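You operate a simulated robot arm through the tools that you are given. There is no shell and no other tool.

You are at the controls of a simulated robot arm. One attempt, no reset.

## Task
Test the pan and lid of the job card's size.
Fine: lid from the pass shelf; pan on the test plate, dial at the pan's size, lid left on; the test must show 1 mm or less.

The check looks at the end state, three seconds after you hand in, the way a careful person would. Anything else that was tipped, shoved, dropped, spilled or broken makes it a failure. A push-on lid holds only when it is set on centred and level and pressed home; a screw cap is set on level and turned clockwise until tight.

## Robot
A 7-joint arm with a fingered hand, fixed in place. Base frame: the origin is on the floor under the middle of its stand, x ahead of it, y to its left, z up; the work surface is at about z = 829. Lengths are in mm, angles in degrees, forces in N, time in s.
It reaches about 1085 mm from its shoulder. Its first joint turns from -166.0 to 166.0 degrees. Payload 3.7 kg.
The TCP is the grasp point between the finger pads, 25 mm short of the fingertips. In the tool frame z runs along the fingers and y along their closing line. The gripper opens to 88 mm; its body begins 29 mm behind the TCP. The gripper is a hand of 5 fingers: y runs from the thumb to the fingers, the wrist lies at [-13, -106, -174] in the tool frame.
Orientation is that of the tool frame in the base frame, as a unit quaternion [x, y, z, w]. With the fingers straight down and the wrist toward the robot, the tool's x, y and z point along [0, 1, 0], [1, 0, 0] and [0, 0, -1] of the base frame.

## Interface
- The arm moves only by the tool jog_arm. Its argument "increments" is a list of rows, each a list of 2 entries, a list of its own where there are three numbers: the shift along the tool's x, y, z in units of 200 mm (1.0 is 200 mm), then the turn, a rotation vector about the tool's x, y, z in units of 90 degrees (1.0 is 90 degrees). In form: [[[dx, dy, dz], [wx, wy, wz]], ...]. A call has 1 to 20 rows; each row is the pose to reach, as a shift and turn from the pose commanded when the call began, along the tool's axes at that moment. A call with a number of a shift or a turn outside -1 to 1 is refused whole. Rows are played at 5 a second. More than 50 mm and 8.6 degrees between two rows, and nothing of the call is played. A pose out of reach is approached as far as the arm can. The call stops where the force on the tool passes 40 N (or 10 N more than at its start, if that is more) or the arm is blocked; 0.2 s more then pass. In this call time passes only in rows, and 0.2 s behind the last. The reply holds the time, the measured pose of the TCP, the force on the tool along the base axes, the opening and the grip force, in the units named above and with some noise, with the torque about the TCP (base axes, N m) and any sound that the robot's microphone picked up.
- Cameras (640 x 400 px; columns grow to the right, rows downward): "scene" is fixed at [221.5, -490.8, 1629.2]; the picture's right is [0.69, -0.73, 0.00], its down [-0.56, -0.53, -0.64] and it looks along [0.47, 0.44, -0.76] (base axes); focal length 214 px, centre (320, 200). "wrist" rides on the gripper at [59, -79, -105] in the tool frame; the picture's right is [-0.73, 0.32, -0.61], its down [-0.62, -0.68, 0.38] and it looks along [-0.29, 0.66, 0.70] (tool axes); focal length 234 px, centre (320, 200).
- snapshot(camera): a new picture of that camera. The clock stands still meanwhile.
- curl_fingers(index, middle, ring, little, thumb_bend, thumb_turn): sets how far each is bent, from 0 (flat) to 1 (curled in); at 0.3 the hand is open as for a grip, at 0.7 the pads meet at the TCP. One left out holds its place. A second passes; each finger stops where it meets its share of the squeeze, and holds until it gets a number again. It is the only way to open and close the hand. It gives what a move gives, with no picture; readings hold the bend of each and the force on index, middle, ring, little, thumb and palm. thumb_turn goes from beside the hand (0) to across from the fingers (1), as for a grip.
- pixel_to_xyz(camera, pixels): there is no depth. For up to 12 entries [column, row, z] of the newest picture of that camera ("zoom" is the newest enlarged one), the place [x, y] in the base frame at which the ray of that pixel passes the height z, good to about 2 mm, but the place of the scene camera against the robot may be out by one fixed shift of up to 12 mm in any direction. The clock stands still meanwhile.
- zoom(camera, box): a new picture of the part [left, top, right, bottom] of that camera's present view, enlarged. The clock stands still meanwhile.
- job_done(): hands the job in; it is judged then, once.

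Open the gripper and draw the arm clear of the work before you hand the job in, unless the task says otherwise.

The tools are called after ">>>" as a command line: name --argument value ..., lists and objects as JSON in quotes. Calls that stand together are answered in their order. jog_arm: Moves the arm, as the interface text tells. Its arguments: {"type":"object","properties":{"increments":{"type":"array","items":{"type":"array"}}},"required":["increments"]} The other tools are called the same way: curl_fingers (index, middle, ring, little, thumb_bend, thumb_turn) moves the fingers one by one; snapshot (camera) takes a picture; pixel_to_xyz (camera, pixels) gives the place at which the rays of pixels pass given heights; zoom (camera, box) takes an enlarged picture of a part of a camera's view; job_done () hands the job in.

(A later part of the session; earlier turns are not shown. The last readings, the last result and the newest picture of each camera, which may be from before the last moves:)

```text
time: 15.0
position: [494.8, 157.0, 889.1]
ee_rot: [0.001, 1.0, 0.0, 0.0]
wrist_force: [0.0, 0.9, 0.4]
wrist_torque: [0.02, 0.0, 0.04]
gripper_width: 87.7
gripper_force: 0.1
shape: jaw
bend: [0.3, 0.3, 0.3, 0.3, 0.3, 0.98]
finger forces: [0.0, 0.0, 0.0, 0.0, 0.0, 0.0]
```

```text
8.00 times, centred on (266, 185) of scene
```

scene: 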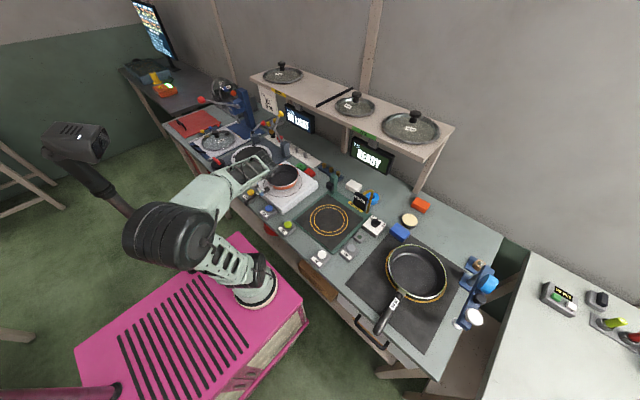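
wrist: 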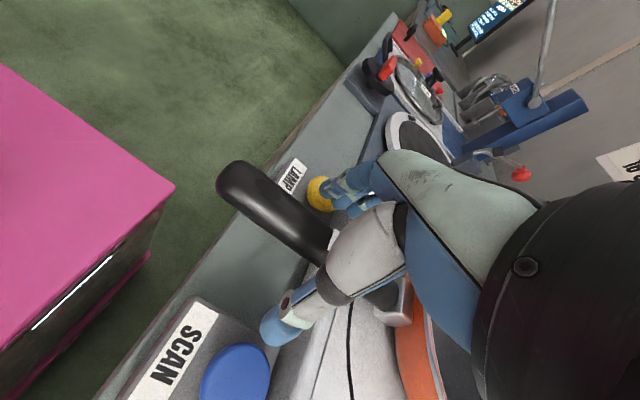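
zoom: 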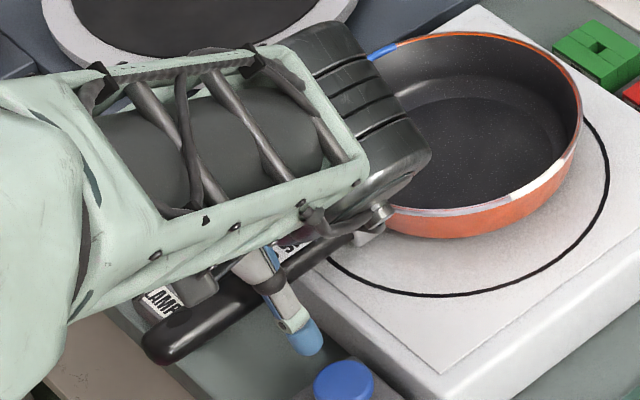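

The handle is between the thumb and fingers. I close the hand on it.

>>> curl_fingers --index 0.8 --middle 0.8 --ring 0.8 --little 0.8 --thumb_bend 0.8

>>> snapshot --camera "wrist"

>>> zoom --camera "scene" --box '[226, 160, 306, 210]'

```text
time: 16.0
position: [495.1, 156.8, 890.6]
ee_rot: [0.001, 1.0, 0.0, 0.0]
wrist_force: [-0.6, -1.7, -1.4]
wrist_torque: [-0.11, 0.15, -0.14]
gripper_width: 1.9
gripper_force: 23.7
shape: fingers
bend: [0.79, 0.78, 0.79, 0.8, 0.73, 0.89]
finger forces: [15.1, 5.8, 4.0, 0.6, 22.1, 0.0]
```

```text
taken
```

wrist: 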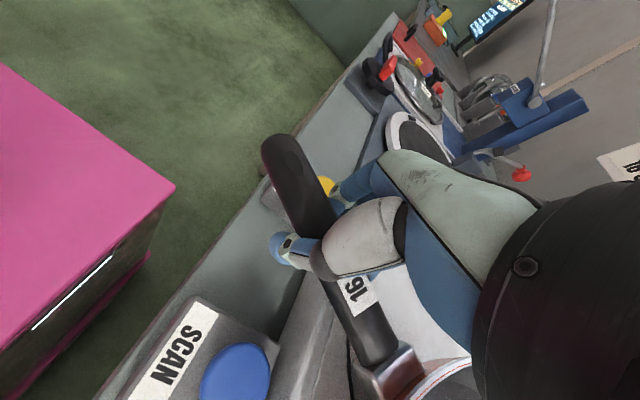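

```text
8.00 times, centred on (266, 185) of scene
```

zoom: 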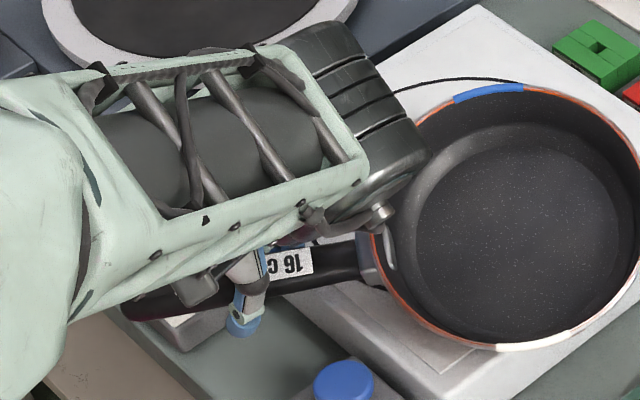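

The pan has yawed while the fingers closed (bends ≈0.79, width 1.9). I look at the whole scene before deciding.

>>> snapshot --camera "scene"

>>> zoom --camera "scene" --box '[220, 150, 332, 220]'

>>> zoom --camera "wrist" --box '[240, 120, 480, 270]'

>>> zoom --camera "wrist" --box '[240, 250, 480, 400]'

```text
taken
```

scene: 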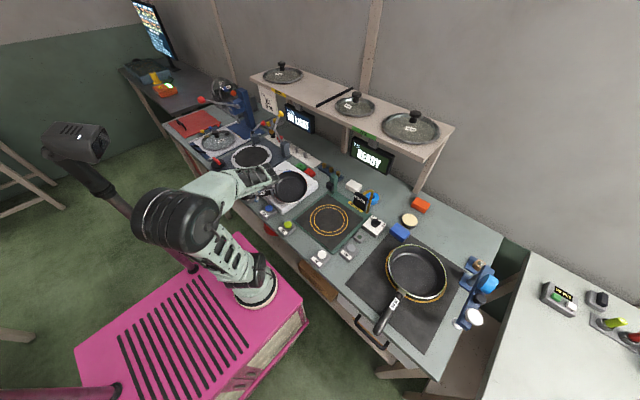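

```text
5.71 times, centred on (276, 185) of scene
```

zoom: 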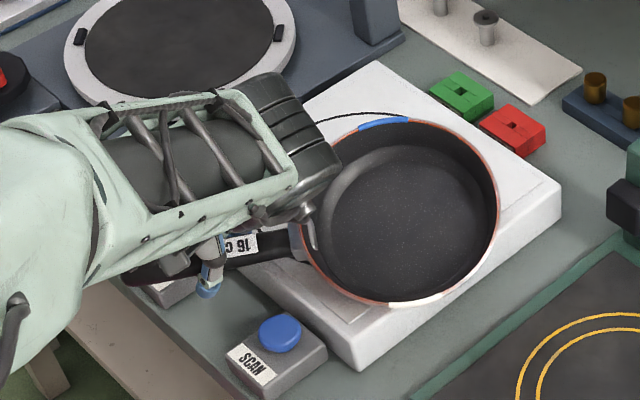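

```text
2.67 times, centred on (360, 195) of wrist
```

zoom: 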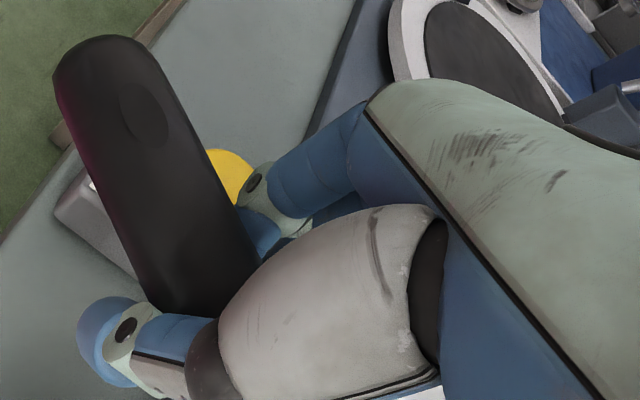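

```text
2.67 times, centred on (360, 325) of wrist
```

zoom: 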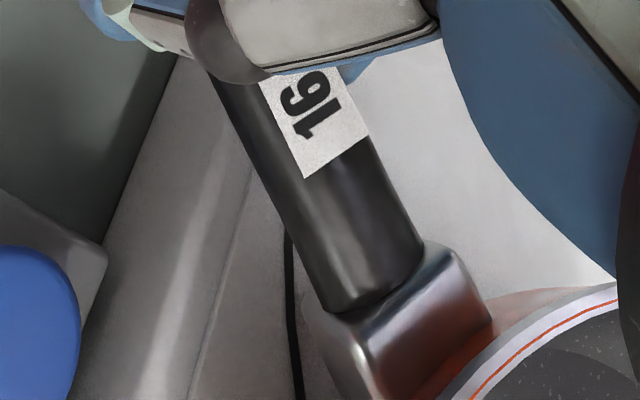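

The pan got yawed and rolled slightly because the tips closed below the handle's middle. I open gently in steps so it settles flat again on its white plate.

>>> curl_fingers --index 0.7 --middle 0.7 --ring 0.6 --little 0.6 --thumb_bend 0.68

>>> curl_fingers --index 0.6 --middle 0.6 --ring 0.5 --little 0.5 --thumb_bend 0.6

>>> curl_fingers --index 0.48 --middle 0.48 --ring 0.4 --little 0.4 --thumb_bend 0.5

>>> snapshot --camera "wrist"

>>> zoom --camera "scene" --box '[220, 150, 332, 220]'

```text
time: 17.0
position: [495.4, 157.3, 890.4]
ee_rot: [-0.001, 1.0, 0.0, 0.0]
wrist_force: [0.7, -0.7, -2.4]
wrist_torque: [-0.03, 0.02, -0.1]
gripper_width: 11.0
gripper_force: 5.8
shape: fingers
bend: [0.65, 0.7, 0.6, 0.6, 0.65, 0.95]
finger forces: [6.1, 0.0, 0.0, 0.0, 6.4, 0.1]
```

```text
time: 18.0
position: [495.0, 158.3, 890.1]
ee_rot: [0.0, 1.0, 0.0, 0.0]
wrist_force: [-0.8, 0.3, -0.5]
wrist_torque: [-0.01, 0.01, -0.02]
gripper_width: 21.7
gripper_force: 1.0
shape: fingers
bend: [0.59, 0.6, 0.5, 0.5, 0.59, 0.97]
finger forces: [1.0, 0.0, 0.0, 0.1, 1.0, 0.1]
```

```text
time: 19.0
position: [493.9, 157.2, 889.4]
ee_rot: [0.0, 1.0, 0.0, -0.001]
wrist_force: [-0.1, -0.3, -0.9]
wrist_torque: [-0.01, 0.02, -0.03]
gripper_width: 43.5
gripper_force: 0.1
shape: fingers
bend: [0.48, 0.48, 0.4, 0.4, 0.5, 0.97]
finger forces: [0.0, 0.1, 0.0, 0.0, 0.0, 0.0]
```

```text
taken
```

wrist: 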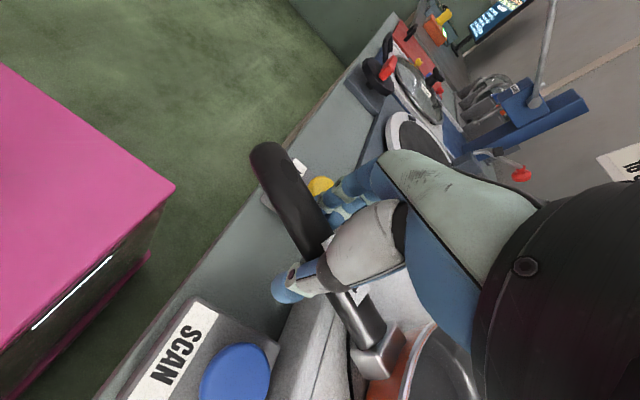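

```text
5.71 times, centred on (276, 185) of scene
```

zoom: 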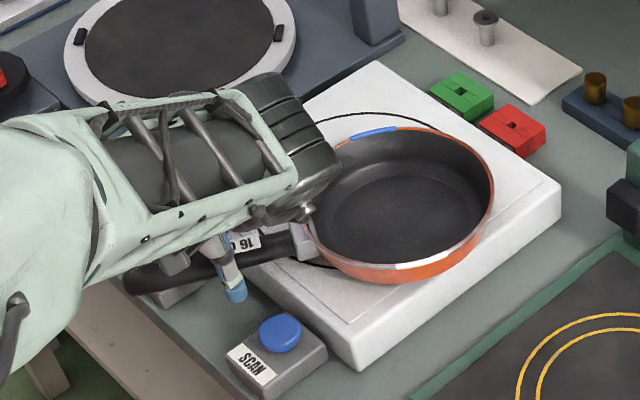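

The pan is resting flat again on the white plate, only yawed. Before regripping I measure the plate heights with the scene camera (plate corners at (318.2,182.6) and (281.6,209.2)).

>>> zoom --camera "scene" --box '[264, 172, 344, 222]'

>>> pixel_to_xyz --camera "scene" --pixels '[[318.2, 182.6, 870], [318.2, 182.6, 850], [281.6, 209.2, 870], [281.6, 209.2, 850]]'

```text
8.00 times, centred on (304, 197) of scene
```

zoom: 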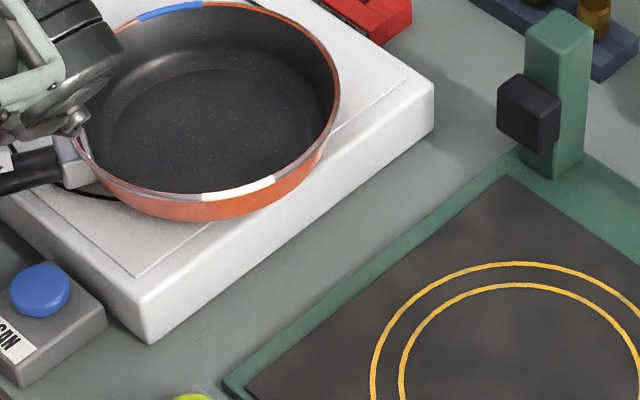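

```text
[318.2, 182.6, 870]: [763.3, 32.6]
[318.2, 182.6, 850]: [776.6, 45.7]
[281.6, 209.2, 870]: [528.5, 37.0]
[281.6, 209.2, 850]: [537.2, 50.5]
```

White plate top comes out at z≈859 (pan would drop about 22 mm on the test plate). Now I locate the yawed handle in the current wrist view.

>>> zoom --camera "wrist" --box '[230, 130, 430, 255]'

>>> zoom --camera "wrist" --box '[230, 255, 462, 400]'

```text
3.20 times, centred on (330, 192) of wrist
```

zoom: 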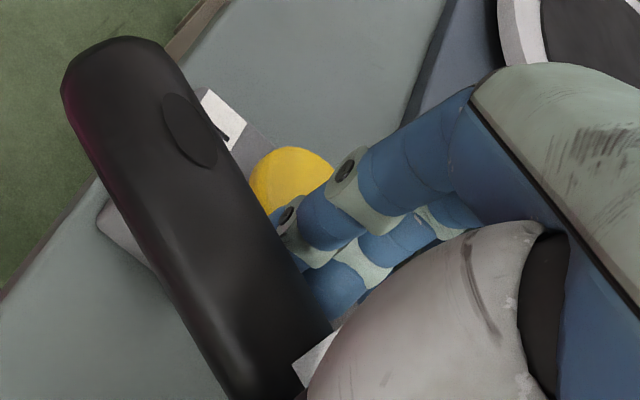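

```text
2.76 times, centred on (346, 328) of wrist
```

zoom: 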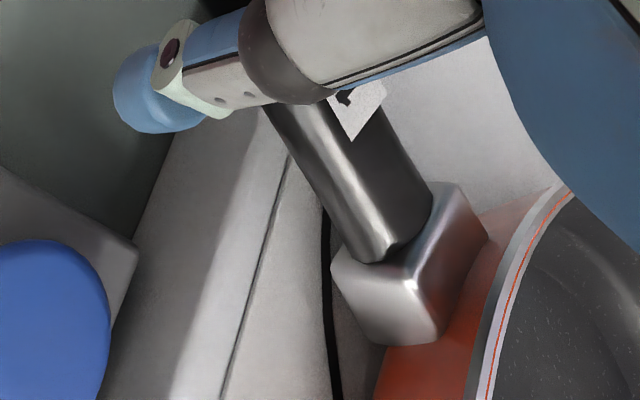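

I query the hang-hole (289.4,170.6) and the bracket junction (376.7,343.8) for the handle line.

>>> pixel_to_xyz --camera "wrist" --pixels '[[289.4, 170.6, 890], [289.4, 170.6, 885], [376.7, 343.8, 885], [376.7, 343.8, 875], [314, 240, 885]]'

```text
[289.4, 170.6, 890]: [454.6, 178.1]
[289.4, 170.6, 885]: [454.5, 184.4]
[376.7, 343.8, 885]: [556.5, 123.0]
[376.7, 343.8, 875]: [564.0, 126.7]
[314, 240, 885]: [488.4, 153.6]
```

The handle now runs from the hole (455,178) to the bracket (562,126), yawed −26°. I open, rise, and turn the hand round so thumb and index are on the pan side of the grip (better support against droop), aligned to the handle.

>>> curl_fingers --index 0.35 --middle 0.35 --ring 0.35 --little 0.35 --thumb_bend 0.35 --thumb_turn 1.0

>>> jog_arm --increments '[[[0, 0, -0.15], [0, 0, 0]], [[0, 0, -0.35], [0, 0, 0]], [[0, 0, -0.55], [0, 0, 0]], [[0, 0, -0.75], [0, 0, 0]], [[0, 0, -0.9], [0, 0, 0]]]'

>>> jog_arm --increments '[[[0, 0, 0], [0, 0, 0.09]], [[0, 0, 0], [0, 0, 0.18]], [[0, 0, 0], [0, 0, 0.27]], [[0, 0, 0], [0, 0, 0.36]], [[0, 0, 0], [0, 0, 0.45]], [[0, 0, 0], [0, 0, 0.54]], [[0, 0, 0], [0, 0, 0.63]], [[0, 0, 0], [0, 0, 0.72]], [[0, 0, 0], [0, 0, 0.81]], [[0, 0, 0], [0, 0, 0.9]], [[0, 0, 0], [0, 0, 0.99]]]'

>>> jog_arm --increments '[[[0, 0, 0], [0, 0, 0.09]], [[0, 0, 0], [0, 0, 0.18]], [[0, 0, 0], [0, 0, 0.27]], [[0, 0, 0], [0, 0, 0.36]], [[0, 0, 0], [0, 0, 0.45]], [[0, 0, 0], [0, 0, 0.54]], [[0, 0, 0], [0, 0, 0.63]], [[0, 0, 0], [0, 0, 0.72]], [[0, 0, 0], [0, 0, 0.81]], [[0, 0, 0], [0, 0, 0.9]], [[0, 0, 0], [0, 0, 0.99]]]'

```text
time: 20.0
position: [496.3, 156.7, 888.9]
ee_rot: [-0.001, 1.0, 0.0, 0.0]
wrist_force: [-0.6, 0.7, 0.7]
wrist_torque: [0.02, -0.01, 0.04]
gripper_width: 73.7
gripper_force: 0.1
shape: fingers
bend: [0.35, 0.35, 0.35, 0.35, 0.35, 0.98]
finger forces: [0.0, 0.0, 0.1, 0.1, 0.0, 0.0]
```

```text
time: 21.2
position: [494.2, 156.9, 1069.8]
ee_rot: [0.0, 1.0, 0.0, 0.0]
wrist_force: [-0.7, 0.1, -0.7]
wrist_torque: [0.02, 0.0, 0.03]
gripper_width: 73.6
gripper_force: 0.0
shape: fingers
bend: [0.35, 0.35, 0.35, 0.35, 0.35, 0.98]
finger forces: [0.0, 0.0, 0.1, 0.1, 0.1, 0.0]
```

```text
time: 23.6
position: [495.2, 157.5, 1070.7]
ee_rot: [0.702, 0.712, 0.0, 0.001]
wrist_force: [0.7, -0.3, -0.6]
wrist_torque: [0.01, -0.01, 0.02]
gripper_width: 73.8
gripper_force: 0.1
shape: fingers
bend: [0.35, 0.35, 0.35, 0.35, 0.35, 0.98]
finger forces: [0.0, 0.0, 0.0, 0.0, 0.0, 0.0]
```

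```text
time: 25.7
position: [466.4, 163.0, 1062.6]
ee_rot: [0.978, 0.201, -0.033, -0.041]
wrist_force: [0.1, -0.8, 0.4]
wrist_torque: [-0.01, 0.0, 0.01]
gripper_width: 74.1
gripper_force: 0.0
shape: fingers
bend: [0.35, 0.35, 0.35, 0.35, 0.35, 0.98]
finger forces: [0.1, 0.1, 0.1, 0.0, 0.0, 0.0]
stopped in row 10: the arm was blocked; the commanded pose is now the measured one
```

The wrist's turn limit blocks that side, so I go back to the first orientation, this time aligned with the yawed handle (tool x along (-0.9,0.44)).

>>> jog_arm --increments '[[[0, 0, 0], [-0.0041, -0.0033, -0.0907]], [[0, 0, 0], [-0.0083, -0.0065, -0.1814]], [[0, 0, 0], [-0.0124, -0.0098, -0.2721]], [[0, 0, 0], [-0.0166, -0.013, -0.3628]], [[0, 0, 0], [-0.0207, -0.0163, -0.4534]], [[0, 0, 0], [-0.0248, -0.0195, -0.5441]], [[0, 0, 0], [-0.029, -0.0228, -0.6348]], [[0, 0, 0], [-0.0331, -0.026, -0.7255]]]'

>>> jog_arm --increments '[[[0, 0, 0], [-0.0041, -0.0033, -0.0907]], [[0, 0, 0], [-0.0083, -0.0065, -0.1814]], [[0, 0, 0], [-0.0124, -0.0098, -0.2721]], [[0, 0, 0], [-0.0166, -0.013, -0.3628]], [[0, 0, 0], [-0.0207, -0.0163, -0.4534]], [[0, 0, 0], [-0.0248, -0.0195, -0.5441]], [[0, 0, 0], [-0.029, -0.0228, -0.6348]], [[0, 0, 0], [-0.0331, -0.026, -0.7255]]]'

>>> snapshot --camera "wrist"

>>> zoom --camera "scene" --box '[220, 150, 332, 220]'

```text
time: 27.5
position: [466.3, 164.9, 1062.4]
ee_rot: [0.716, 0.698, -0.021, -0.021]
wrist_force: [0.3, 0.8, 0.1]
wrist_torque: [0.01, -0.01, -0.02]
gripper_width: 73.8
gripper_force: 0.1
shape: fingers
bend: [0.35, 0.35, 0.35, 0.35, 0.35, 0.98]
finger forces: [0.0, 0.0, 0.0, 0.0, 0.0, 0.0]
```

```text
time: 29.3
position: [466.7, 166.0, 1061.9]
ee_rot: [0.225, 0.974, -0.005, 0.004]
wrist_force: [-0.6, 0.3, 0.0]
wrist_torque: [0.0, 0.0, -0.02]
gripper_width: 73.5
gripper_force: 0.0
shape: fingers
bend: [0.35, 0.35, 0.35, 0.35, 0.35, 0.98]
finger forces: [0.1, 0.0, 0.0, 0.0, 0.1, 0.0]
```

```text
taken
```

wrist: 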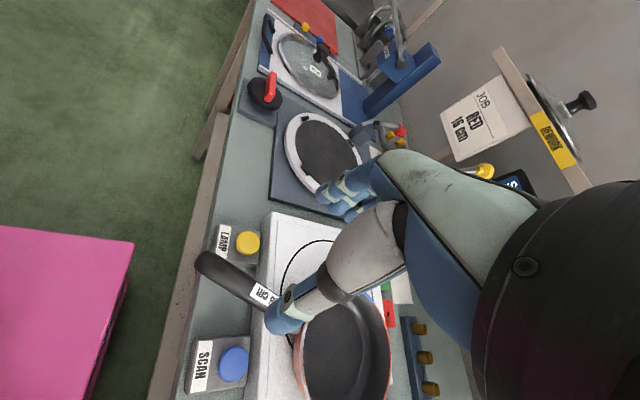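

```text
5.71 times, centred on (276, 185) of scene
```

zoom: 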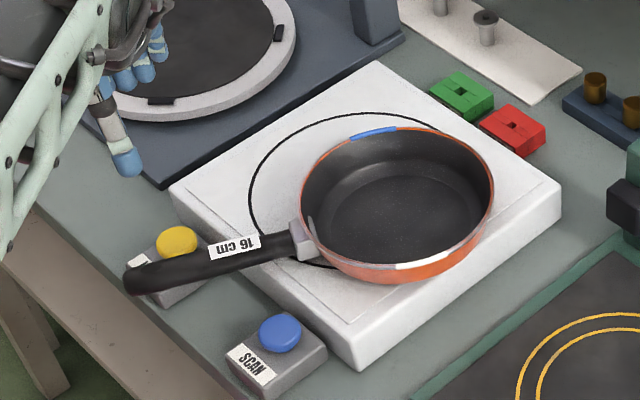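

The pan lies flat; the handle runs (203,262)→(275,300) in the wrist view. I zoom to refine the handle line.

>>> zoom --camera "wrist" --box '[180, 230, 308, 310]'

>>> pixel_to_xyz --camera "wrist" --pixels '[[201, 262, 888], [261, 293.5, 886], [247, 243, 854], [234, 363, 854]]'

```text
5.00 times, centred on (244, 270) of wrist
```

zoom: 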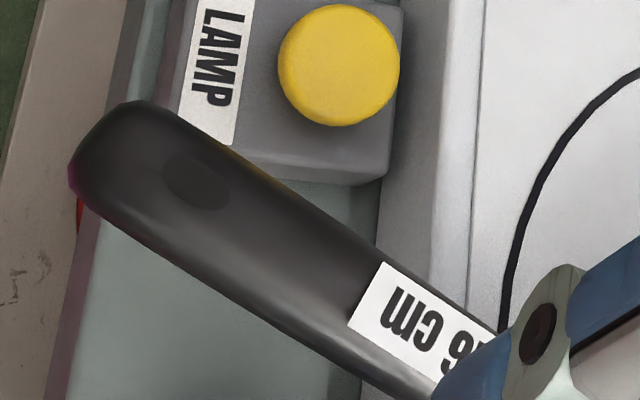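

```text
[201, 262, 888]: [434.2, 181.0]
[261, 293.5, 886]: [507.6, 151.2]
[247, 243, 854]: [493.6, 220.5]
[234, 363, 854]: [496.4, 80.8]
```

I query the hole and the label centre-line points for the axis.

>>> pixel_to_xyz --camera "wrist" --pixels '[[219, 266.4, 890], [258, 293, 886], [236, 277, 888], [197, 263, 885]]'

```text
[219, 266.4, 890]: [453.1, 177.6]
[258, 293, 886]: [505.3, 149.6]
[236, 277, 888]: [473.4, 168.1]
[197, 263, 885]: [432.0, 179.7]
```

Handle direction confirmed (about −27°). I move over the grip point (480,164) and lower to z≈940.

>>> jog_arm --increments '[[[-0.061, 0.0253, 0.0], [0, 0, 0.011]], [[-0.061, 0.0253, 0.2], [0, 0, 0.011]], [[-0.061, 0.0253, 0.4], [0, 0, 0.011]], [[-0.061, 0.0253, 0.6], [0, 0, 0.011]]]'

>>> snapshot --camera "wrist"

>>> zoom --camera "wrist" --box '[180, 160, 420, 310]'

```text
time: 30.3
position: [480.1, 163.7, 943.3]
ee_rot: [0.234, 0.972, -0.004, 0.003]
wrist_force: [0.8, -0.2, 0.3]
wrist_torque: [-0.01, -0.04, 0.03]
gripper_width: 73.9
gripper_force: 0.0
shape: fingers
bend: [0.35, 0.35, 0.35, 0.35, 0.35, 0.98]
finger forces: [0.0, 0.0, 0.1, 0.0, 0.1, 0.0]
```

```text
taken
```

wrist: 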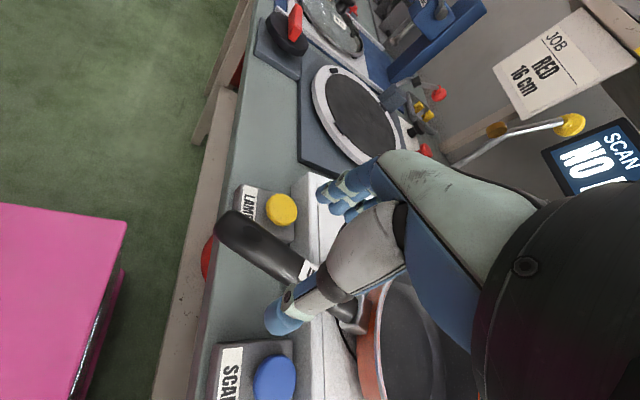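

```text
2.67 times, centred on (300, 235) of wrist
```

zoom: 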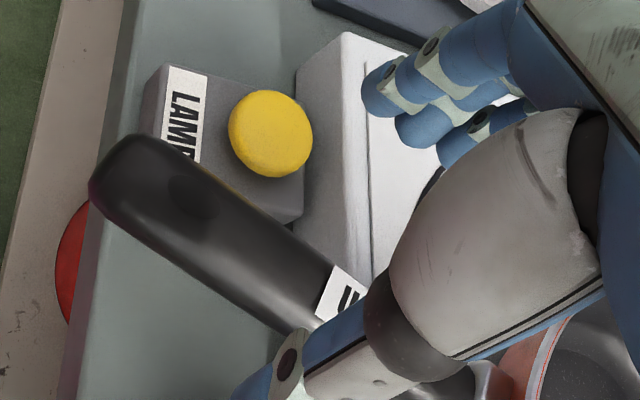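

To stay off the LAMP button and the plate edge, I narrow the fingers to bend 0.5, shift 10 mm toward the handle end, then lower to z≈878 so the handle's middle is at the pads.

>>> curl_fingers --index 0.5 --middle 0.5 --ring 0.47 --little 0.47 --thumb_bend 0.5

>>> jog_arm --increments '[[[0.05, 0, 0.0], [0, 0, 0]], [[0.05, 0, 0.15], [0, 0, 0]], [[0.05, 0, 0.25], [0, 0, 0]], [[0.05, 0, 0.325], [0, 0, 0]]]'

>>> snapshot --camera "wrist"

>>> zoom --camera "scene" --box '[220, 160, 316, 220]'

```text
time: 31.3
position: [479.3, 165.1, 942.3]
ee_rot: [0.234, 0.972, -0.004, 0.004]
wrist_force: [-0.3, -0.3, 0.3]
wrist_torque: [0.02, -0.01, 0.01]
gripper_width: 41.9
gripper_force: 0.0
shape: fingers
bend: [0.5, 0.5, 0.47, 0.47, 0.5, 1.0]
finger forces: [0.0, 0.0, 0.0, 0.0, 0.0, 0.0]
```

```text
time: 32.3
position: [479.9, 173.2, 889.7]
ee_rot: [0.234, 0.972, -0.004, 0.002]
wrist_force: [-0.1, -0.4, -0.3]
wrist_torque: [0.01, 0.0, -0.02]
gripper_width: 42.1
gripper_force: 0.1
shape: fingers
bend: [0.5, 0.5, 0.47, 0.47, 0.5, 1.0]
finger forces: [0.1, 0.0, 0.1, 0.1, 0.2, 0.0]
out of reach, approached as far as the arm can: row 3, 4
```

```text
taken
```

wrist: 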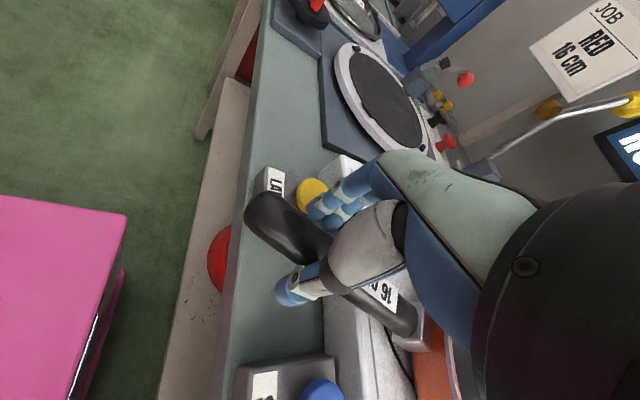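

```text
6.67 times, centred on (268, 190) of scene
```

zoom: 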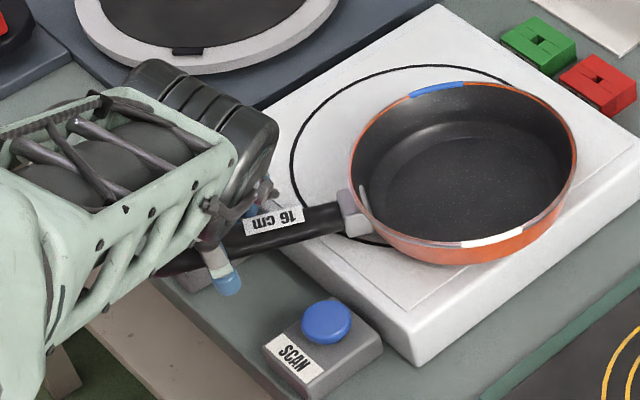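

The arm cannot reach that close in; it stopped at (480,173,890). I raise and re-check where the commanded pose is.

>>> jog_arm --increments '[[[0, 0, -0.15], [0, 0, 0]], [[0, 0, -0.3], [0, 0, 0]]]'

```text
time: 32.9
position: [479.3, 172.9, 947.8]
ee_rot: [0.234, 0.972, -0.004, 0.004]
wrist_force: [0.1, 0.3, 1.5]
wrist_torque: [0.03, -0.01, 0.01]
gripper_width: 41.9
gripper_force: 0.0
shape: fingers
bend: [0.5, 0.5, 0.47, 0.47, 0.5, 1.0]
finger forces: [0.0, 0.0, 0.0, 0.0, 0.0, 0.0]
```

Now at (479.5,173,948.5). I go to the reachable grip point (493,157) on the handle and lower to z≈887.

>>> jog_arm --increments '[[[-0.097, -0.04, 0.0], [0, 0, 0]], [[-0.097, -0.04, 0.15], [0, 0, 0]], [[-0.097, -0.04, 0.25], [0, 0, 0]], [[-0.097, -0.04, 0.3075], [0, 0, 0]]]'

>>> snapshot --camera "wrist"

>>> zoom --camera "wrist" --box '[200, 150, 440, 300]'

>>> zoom --camera "scene" --box '[220, 160, 316, 220]'

```text
time: 33.9
position: [492.3, 156.4, 887.6]
ee_rot: [0.234, 0.972, -0.002, 0.004]
wrist_force: [-0.4, 0.0, 14.0]
wrist_torque: [0.23, -0.5, 0.0]
gripper_width: 42.1
gripper_force: 7.4
shape: fingers
bend: [0.5, 0.5, 0.46, 0.47, 0.5, 1.0]
finger forces: [0.1, 0.0, 13.7, 0.0, 0.0, 0.0]
```

```text
taken
```

wrist: 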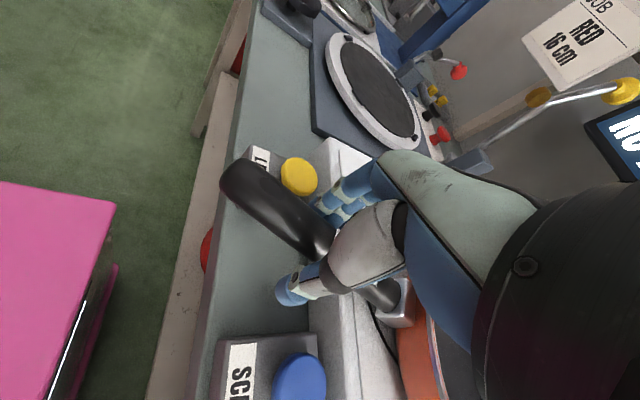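

```text
2.67 times, centred on (320, 225) of wrist
```

zoom: 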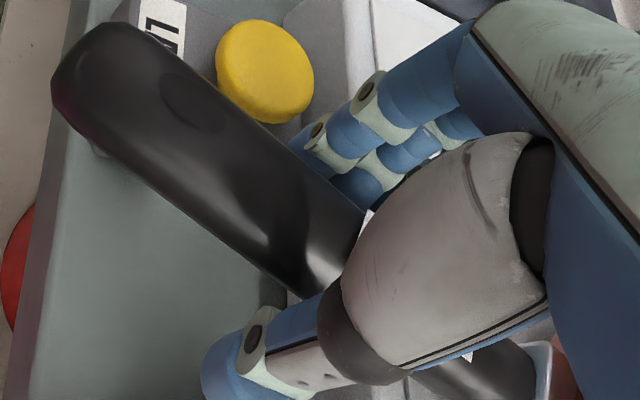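

```text
6.67 times, centred on (268, 190) of scene
```

zoom: 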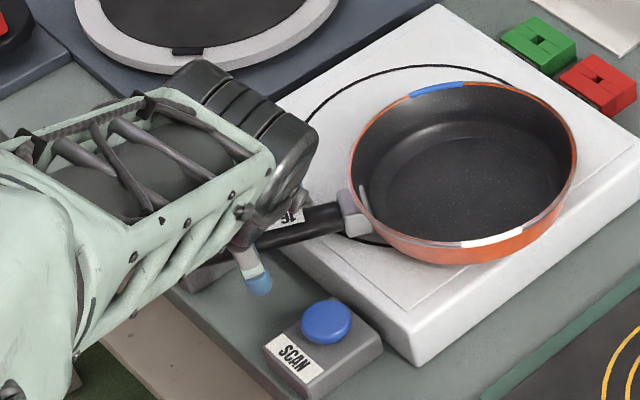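

The ring finger touched the white plate (13.7 N), so the plate is at z≈862 there. I re-triangulate the handle height from this closer view before gripping.

>>> pixel_to_xyz --camera "wrist" --pixels '[[271.2, 189.4, 890], [271.2, 189.4, 880], [271.2, 189.4, 870], [225, 178, 890], [225, 178, 870], [298, 176, 854], [298, 378, 854]]'

>>> jog_arm --increments '[[[0, 0, -0.1], [0, 0, 0]], [[0, 0, -0.2], [0, 0, 0]]]'

```text
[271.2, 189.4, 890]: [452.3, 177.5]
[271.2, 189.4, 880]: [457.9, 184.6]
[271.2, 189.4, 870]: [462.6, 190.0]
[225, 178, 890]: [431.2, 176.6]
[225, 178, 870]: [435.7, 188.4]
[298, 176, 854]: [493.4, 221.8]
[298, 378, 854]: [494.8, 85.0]
```

```text
time: 34.5
position: [492.5, 157.9, 927.6]
ee_rot: [0.235, 0.972, -0.003, 0.003]
wrist_force: [0.2, 0.4, -0.4]
wrist_torque: [0.01, -0.02, 0.03]
gripper_width: 41.9
gripper_force: 0.1
shape: fingers
bend: [0.5, 0.5, 0.47, 0.47, 0.5, 1.0]
finger forces: [0.0, 0.1, 0.0, 0.0, 0.0, 0.1]
```

The handle top is confirmed at z≈885–890, so the earlier grip was too high on it. I'll fold ring and little finger flat (out of the way of the plate) and look at the hand shape.

>>> curl_fingers --ring 0.0 --little 0.0 --index 0.5 --middle 0.5 --thumb_bend 0.5

>>> snapshot --camera "wrist"

>>> zoom --camera "wrist" --box '[220, 130, 460, 280]'

>>> zoom --camera "scene" --box '[220, 150, 316, 210]'

```text
time: 35.5
position: [493.4, 157.0, 926.6]
ee_rot: [0.234, 0.972, -0.004, 0.004]
wrist_force: [0.0, 0.5, 0.4]
wrist_torque: [0.01, 0.02, -0.01]
gripper_width: 42.0
gripper_force: 0.1
shape: fingers
bend: [0.5, 0.5, 0.0, 0.0, 0.5, 1.0]
finger forces: [0.0, 0.0, 0.0, 0.0, 0.0, 0.1]
```

```text
taken
```

wrist: 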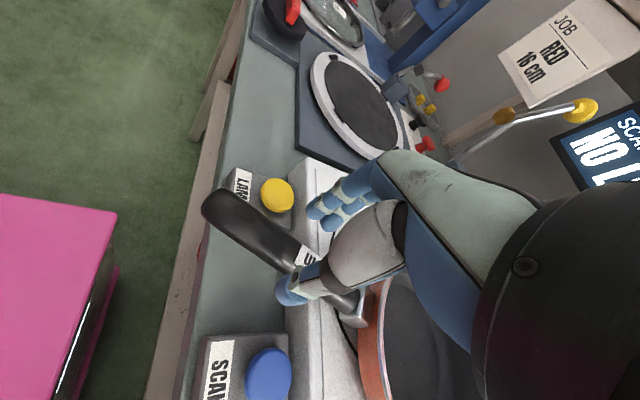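

```text
2.67 times, centred on (340, 205) of wrist
```

zoom: 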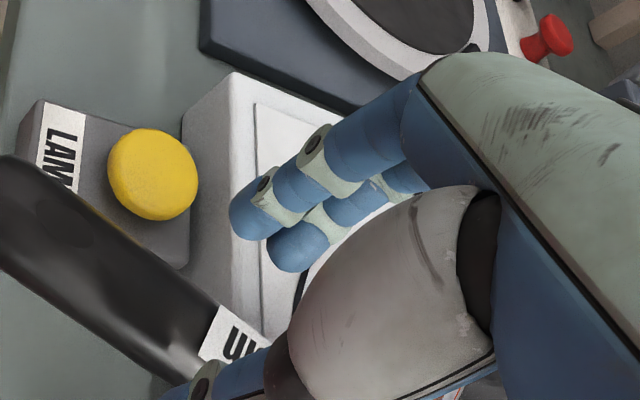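

```text
6.67 times, centred on (268, 180) of scene
```

zoom: 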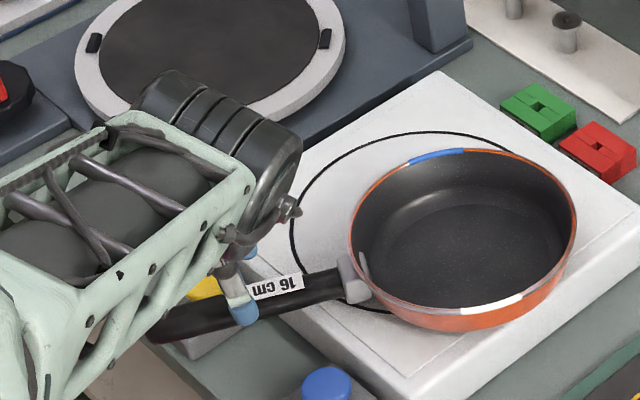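

Ring and little are now out of the way. I shift 15 mm toward the pan along the handle and lower to z≈878 with index, middle and thumb straddling it.

>>> jog_arm --increments '[[[-0.0775, 0.0, 0.0], [0, 0, 0]], [[-0.0775, 0.0, 0.1], [0, 0, 0]], [[-0.0775, 0.0, 0.18], [0, 0, 0]], [[-0.0775, 0.0, 0.245], [0, 0, 0]]]'

>>> snapshot --camera "wrist"

>>> zoom --camera "scene" --box '[220, 160, 316, 220]'

```text
time: 36.6
position: [510.2, 153.7, 882.9]
ee_rot: [0.235, 0.972, 0.001, 0.008]
wrist_force: [0.6, 7.0, 23.3]
wrist_torque: [0.49, -0.41, 0.11]
gripper_width: 42.2
gripper_force: 11.9
shape: fingers
bend: [0.5, 0.45, 0.0, 0.0, 0.5, 1.0]
finger forces: [0.1, 23.7, 0.1, 0.1, 0.0, 0.0]
stopped in row 4: the force on the tool passed its limit at 42 N (the readings are from after the stop); the commanded pose is now the measured one
```

```text
taken
```

wrist: 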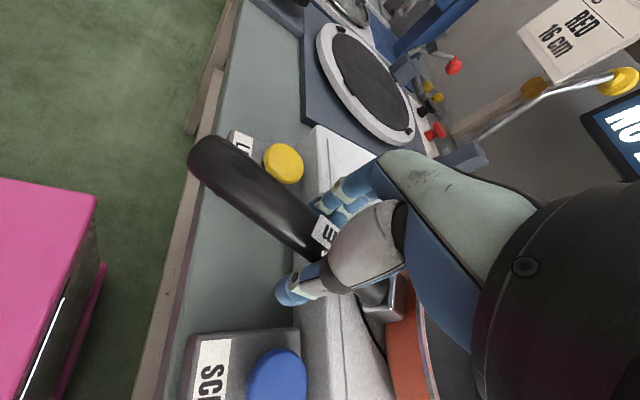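

```text
6.67 times, centred on (268, 190) of scene
```

zoom: 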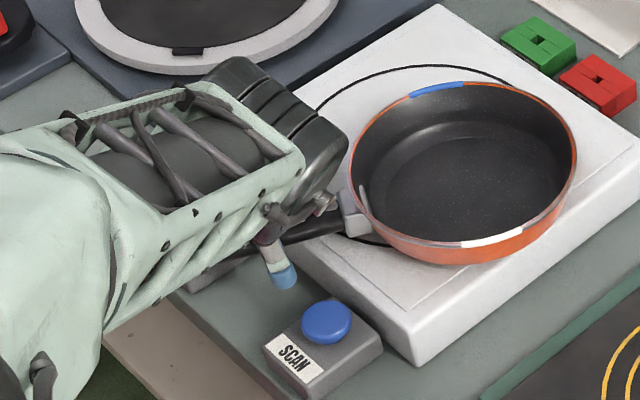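

The middle finger met the plate's edge near x≈530. I raise a bit, back off 15 mm toward the handle end, and lower again.

>>> jog_arm --increments '[[[0.0, 0.0, -0.1], [0, 0, 0]], [[0.073, -0.0187, -0.1], [0, 0, 0]], [[0.073, -0.0187, -0.03], [0, 0, 0]], [[0.073, -0.0187, 0.025], [0, 0, 0]]]'

>>> snapshot --camera "wrist"

>>> zoom --camera "wrist" --box '[200, 130, 440, 280]'

```text
time: 37.6
position: [499.9, 157.1, 882.2]
ee_rot: [0.235, 0.972, -0.002, 0.005]
wrist_force: [-0.4, -0.1, -0.3]
wrist_torque: [0.02, 0.04, 0.01]
gripper_width: 41.8
gripper_force: 0.2
shape: fingers
bend: [0.5, 0.5, 0.0, 0.0, 0.5, 1.0]
finger forces: [0.0, 0.5, 0.0, 0.0, 0.0, 0.0]
out of reach, approached as far as the arm can: row 4
```

```text
taken
```

wrist: 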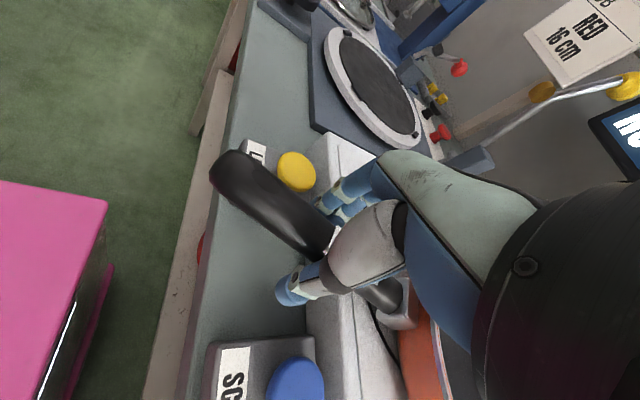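

```text
2.67 times, centred on (320, 205) of wrist
```

zoom: 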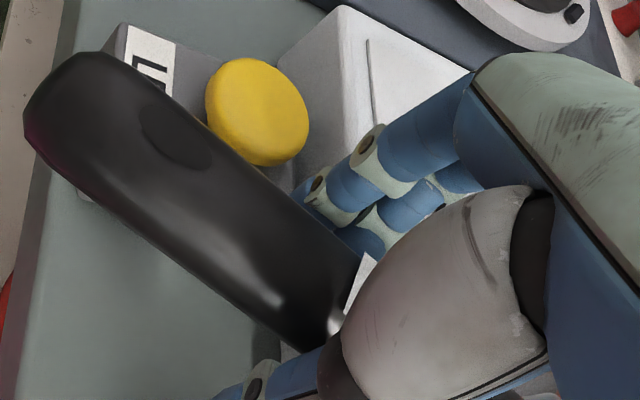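

The arm can't fold closer here, so the handle grip is poorly placed. A better idea: lift the pan from inside by spreading the fingers against its inner wall (weight hanging under the hand). I rise first and check how wide the fingers spread.

>>> jog_arm --increments '[[[0, 0, -0.15], [0, 0, 0]], [[0, 0, -0.35], [0, 0, 0]], [[0, 0, -0.55], [0, 0, 0]], [[0, 0, -0.75], [0, 0, 0]], [[0, 0, -0.9], [0, 0, 0]]]'

>>> curl_fingers --index 0.1 --middle 0.1 --ring 0.1 --little 0.1 --thumb_bend 0.1 --thumb_turn 1.0

>>> snapshot --camera "wrist"

>>> snapshot --camera "scene"

```text
time: 38.8
position: [496.6, 159.4, 1061.4]
ee_rot: [0.235, 0.972, -0.001, 0.006]
wrist_force: [-0.5, -0.1, 0.5]
wrist_torque: [-0.01, 0.01, -0.01]
gripper_width: 41.9
gripper_force: 0.1
shape: fingers
bend: [0.5, 0.5, 0.0, 0.0, 0.5, 1.0]
finger forces: [0.1, 0.0, 0.0, 0.0, 0.0, 0.0]
```

```text
time: 39.8
position: [498.3, 159.9, 1060.9]
ee_rot: [0.235, 0.972, -0.001, 0.006]
wrist_force: [0.3, 0.2, 0.3]
wrist_torque: [0.0, -0.01, -0.03]
gripper_width: 120.4
gripper_force: 0.0
shape: fingers
bend: [0.1, 0.1, 0.1, 0.1, 0.1, 0.96]
finger forces: [0.0, 0.0, 0.0, 0.1, 0.1, 0.0]
```

```text
taken
```

wrist: 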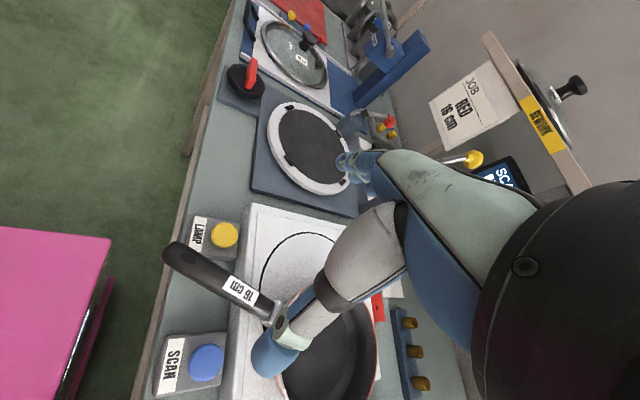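

```text
taken
```

scene: 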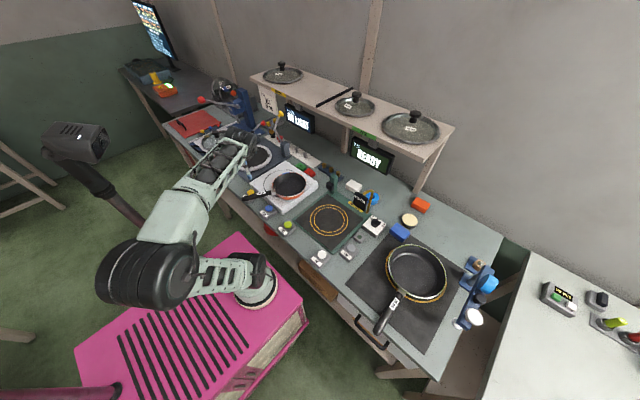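

Spread is 120 mm at bend 0.1 – too marginal for an inside lift. Instead I'll straighten the pan: first push the handle toward −y with a closed fist to un-yaw it, then slide the pan back toward +y, and then grip the handle properly, low and off the plate. First I close the hand and go left of the handle.

>>> curl_fingers --index 0.72 --middle 0.72 --ring 0.72 --little 0.72 --thumb_bend 0.7 --thumb_turn 1.0

>>> jog_arm --increments '[[[0.06, 0.08, 0], [0, 0, -0.075]], [[0.12, 0.16, 0], [0, 0, -0.15]], [[0.18, 0.24, 0], [0, 0, -0.225]], [[0.235, 0.31, 0], [0, 0, -0.3]]]'

>>> snapshot --camera "wrist"

```text
time: 40.8
position: [497.0, 158.8, 1061.4]
ee_rot: [0.235, 0.972, -0.001, 0.007]
wrist_force: [-0.1, -0.7, 0.5]
wrist_torque: [-0.01, 0.0, 0.01]
gripper_width: 0.2
gripper_force: 0.0
shape: fingers
bend: [0.72, 0.72, 0.72, 0.72, 0.69, 1.0]
finger forces: [0.0, 0.0, 0.0, 0.0, 0.0, 0.0]
```

```text
time: 41.8
position: [484.1, 237.2, 1060.9]
ee_rot: [0.0, 1.0, -0.002, 0.006]
wrist_force: [0.6, 0.5, 0.4]
wrist_torque: [-0.02, 0.01, -0.03]
gripper_width: 0.0
gripper_force: 0.1
shape: fingers
bend: [0.72, 0.72, 0.72, 0.72, 0.69, 1.0]
finger forces: [0.1, 0.1, 0.1, 0.1, 0.1, 0.0]
```

```text
taken
```

wrist: 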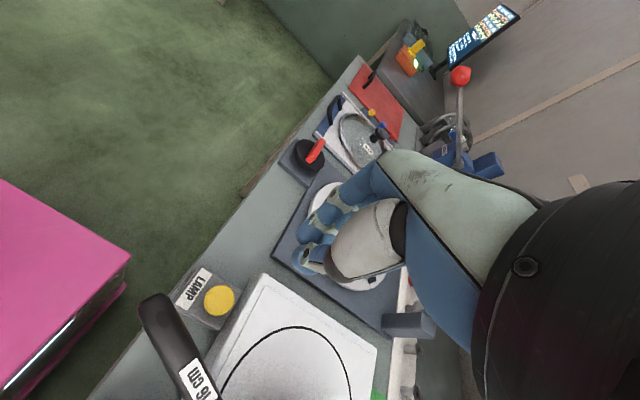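

The fist is at (484,237). I lower it to z≈893 left of the handle (tips ≈868, above the LAMP button at 854).

>>> jog_arm --increments '[[[0.06, -0.03, 0.2], [0, 0, 0]], [[0.06, -0.06, 0.4], [0, 0, 0]], [[0.06, -0.06, 0.6], [0, 0, 0]], [[0.06, -0.06, 0.75], [0, 0, 0]], [[0.06, -0.06, 0.84], [0, 0, 0]]]'

>>> snapshot --camera "wrist"

>>> zoom --camera "scene" --box '[210, 150, 322, 220]'

```text
time: 43.0
position: [474.8, 222.9, 893.3]
ee_rot: [0.003, 1.0, -0.003, 0.005]
wrist_force: [-0.2, 0.1, -0.4]
wrist_torque: [-0.02, 0.0, -0.01]
gripper_width: 0.0
gripper_force: 0.1
shape: fingers
bend: [0.72, 0.72, 0.72, 0.72, 0.69, 1.0]
finger forces: [0.0, 0.0, 0.1, 0.0, 0.1, 0.0]
```

```text
taken
```

wrist: 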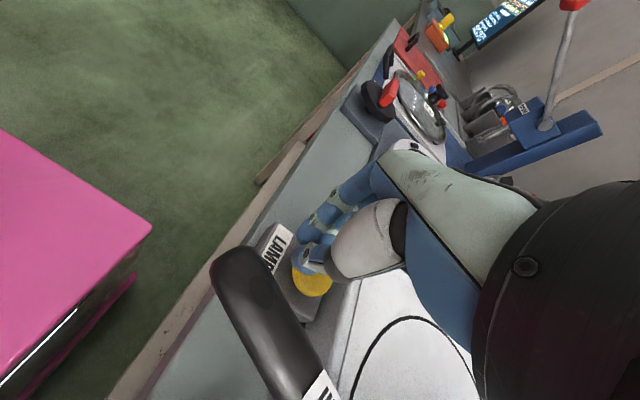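

```text
5.71 times, centred on (266, 185) of scene
```

zoom: 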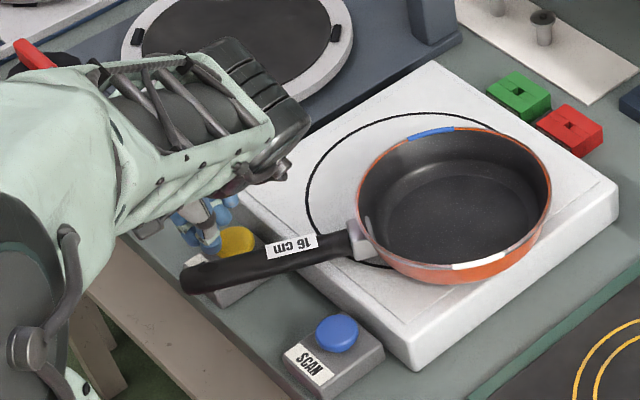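

Fist is in place left of the handle. I push slowly toward −y by 70 mm.

>>> jog_arm --increments '[[[0, -0.06, 0], [0, 0, 0]], [[0, -0.12, 0], [0, 0, 0]], [[0, -0.17, 0], [0, 0, 0]], [[0, -0.21, 0], [0, 0, 0]], [[0, -0.25, 0], [0, 0, 0]], [[0, -0.29, 0], [0, 0, 0]], [[0, -0.33, 0], [0, 0, 0]], [[0, -0.37, 0], [0, 0, 0]]]'

>>> zoom --camera "scene" --box '[210, 150, 322, 220]'

```text
time: 44.8
position: [475.1, 149.6, 894.4]
ee_rot: [0.002, 1.0, -0.002, 0.006]
wrist_force: [-0.4, 0.6, 0.2]
wrist_torque: [-0.01, 0.03, -0.01]
gripper_width: 0.0
gripper_force: 0.3
shape: fingers
bend: [0.72, 0.72, 0.72, 0.72, 0.7, 1.0]
finger forces: [0.0, 0.0, 0.2, 0.0, 0.6, 0.0]
```

```text
5.71 times, centred on (266, 185) of scene
```

zoom: 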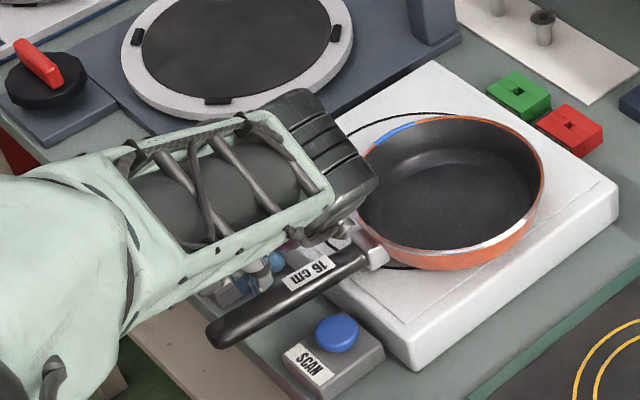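

Handle is nearly straight now (image slope 29° vs 32° for straight). I push about 12 mm more, then back off and rise to look.

>>> jog_arm --increments '[[[0, -0.03, 0], [0, 0, 0]], [[0, -0.06, 0], [0, 0, 0]], [[0, -0.02, 0], [0, 0, 0]], [[0, 0.1, 0], [0, 0, 0]], [[0, 0.15, -0.2], [0, 0, 0]], [[0, 0.15, -0.4], [0, 0, 0]], [[0, 0.15, -0.6], [0, 0, 0]], [[0, 0.15, -0.8], [0, 0, 0]]]'

>>> zoom --camera "scene" --box '[210, 150, 322, 220]'

>>> snapshot --camera "wrist"

```text
time: 46.6
position: [472.5, 179.6, 1054.9]
ee_rot: [0.002, 1.0, -0.002, 0.005]
wrist_force: [0.5, 0.1, 0.0]
wrist_torque: [-0.03, 0.0, -0.02]
gripper_width: 0.0
gripper_force: 0.0
shape: fingers
bend: [0.72, 0.72, 0.72, 0.72, 0.7, 1.0]
finger forces: [0.0, 0.0, 0.1, 0.1, 0.1, 0.0]
```

```text
5.71 times, centred on (266, 185) of scene
```

zoom: 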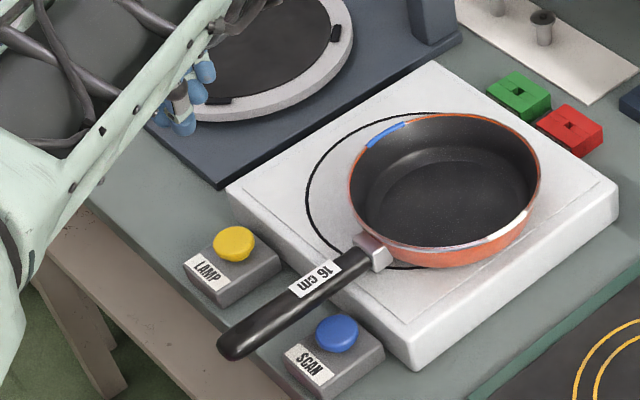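

```text
taken
```

wrist: 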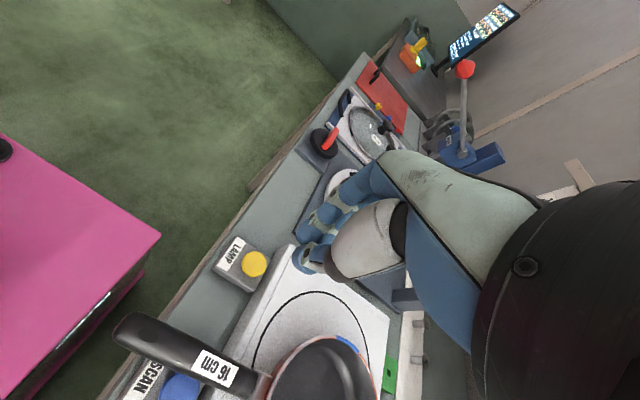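

The pan is straight again, handle now just left of SCAN. I measure the handle line precisely in the wrist view.

>>> zoom --camera "wrist" --box '[100, 300, 260, 400]'

>>> pixel_to_xyz --camera "wrist" --pixels '[[117, 329, 888], [215, 369, 886], [264, 386, 882], [255, 263, 854], [182, 388, 854]]'

```text
4.00 times, centred on (180, 350) of wrist
```

zoom: 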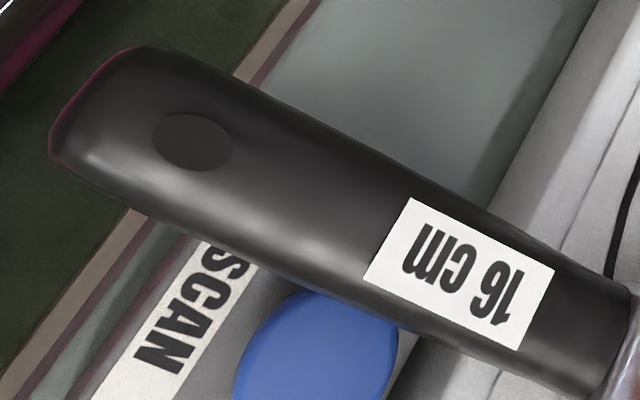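

```text
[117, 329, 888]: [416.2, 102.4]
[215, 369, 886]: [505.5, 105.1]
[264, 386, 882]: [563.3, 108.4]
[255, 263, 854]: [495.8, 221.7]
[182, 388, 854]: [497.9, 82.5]
```

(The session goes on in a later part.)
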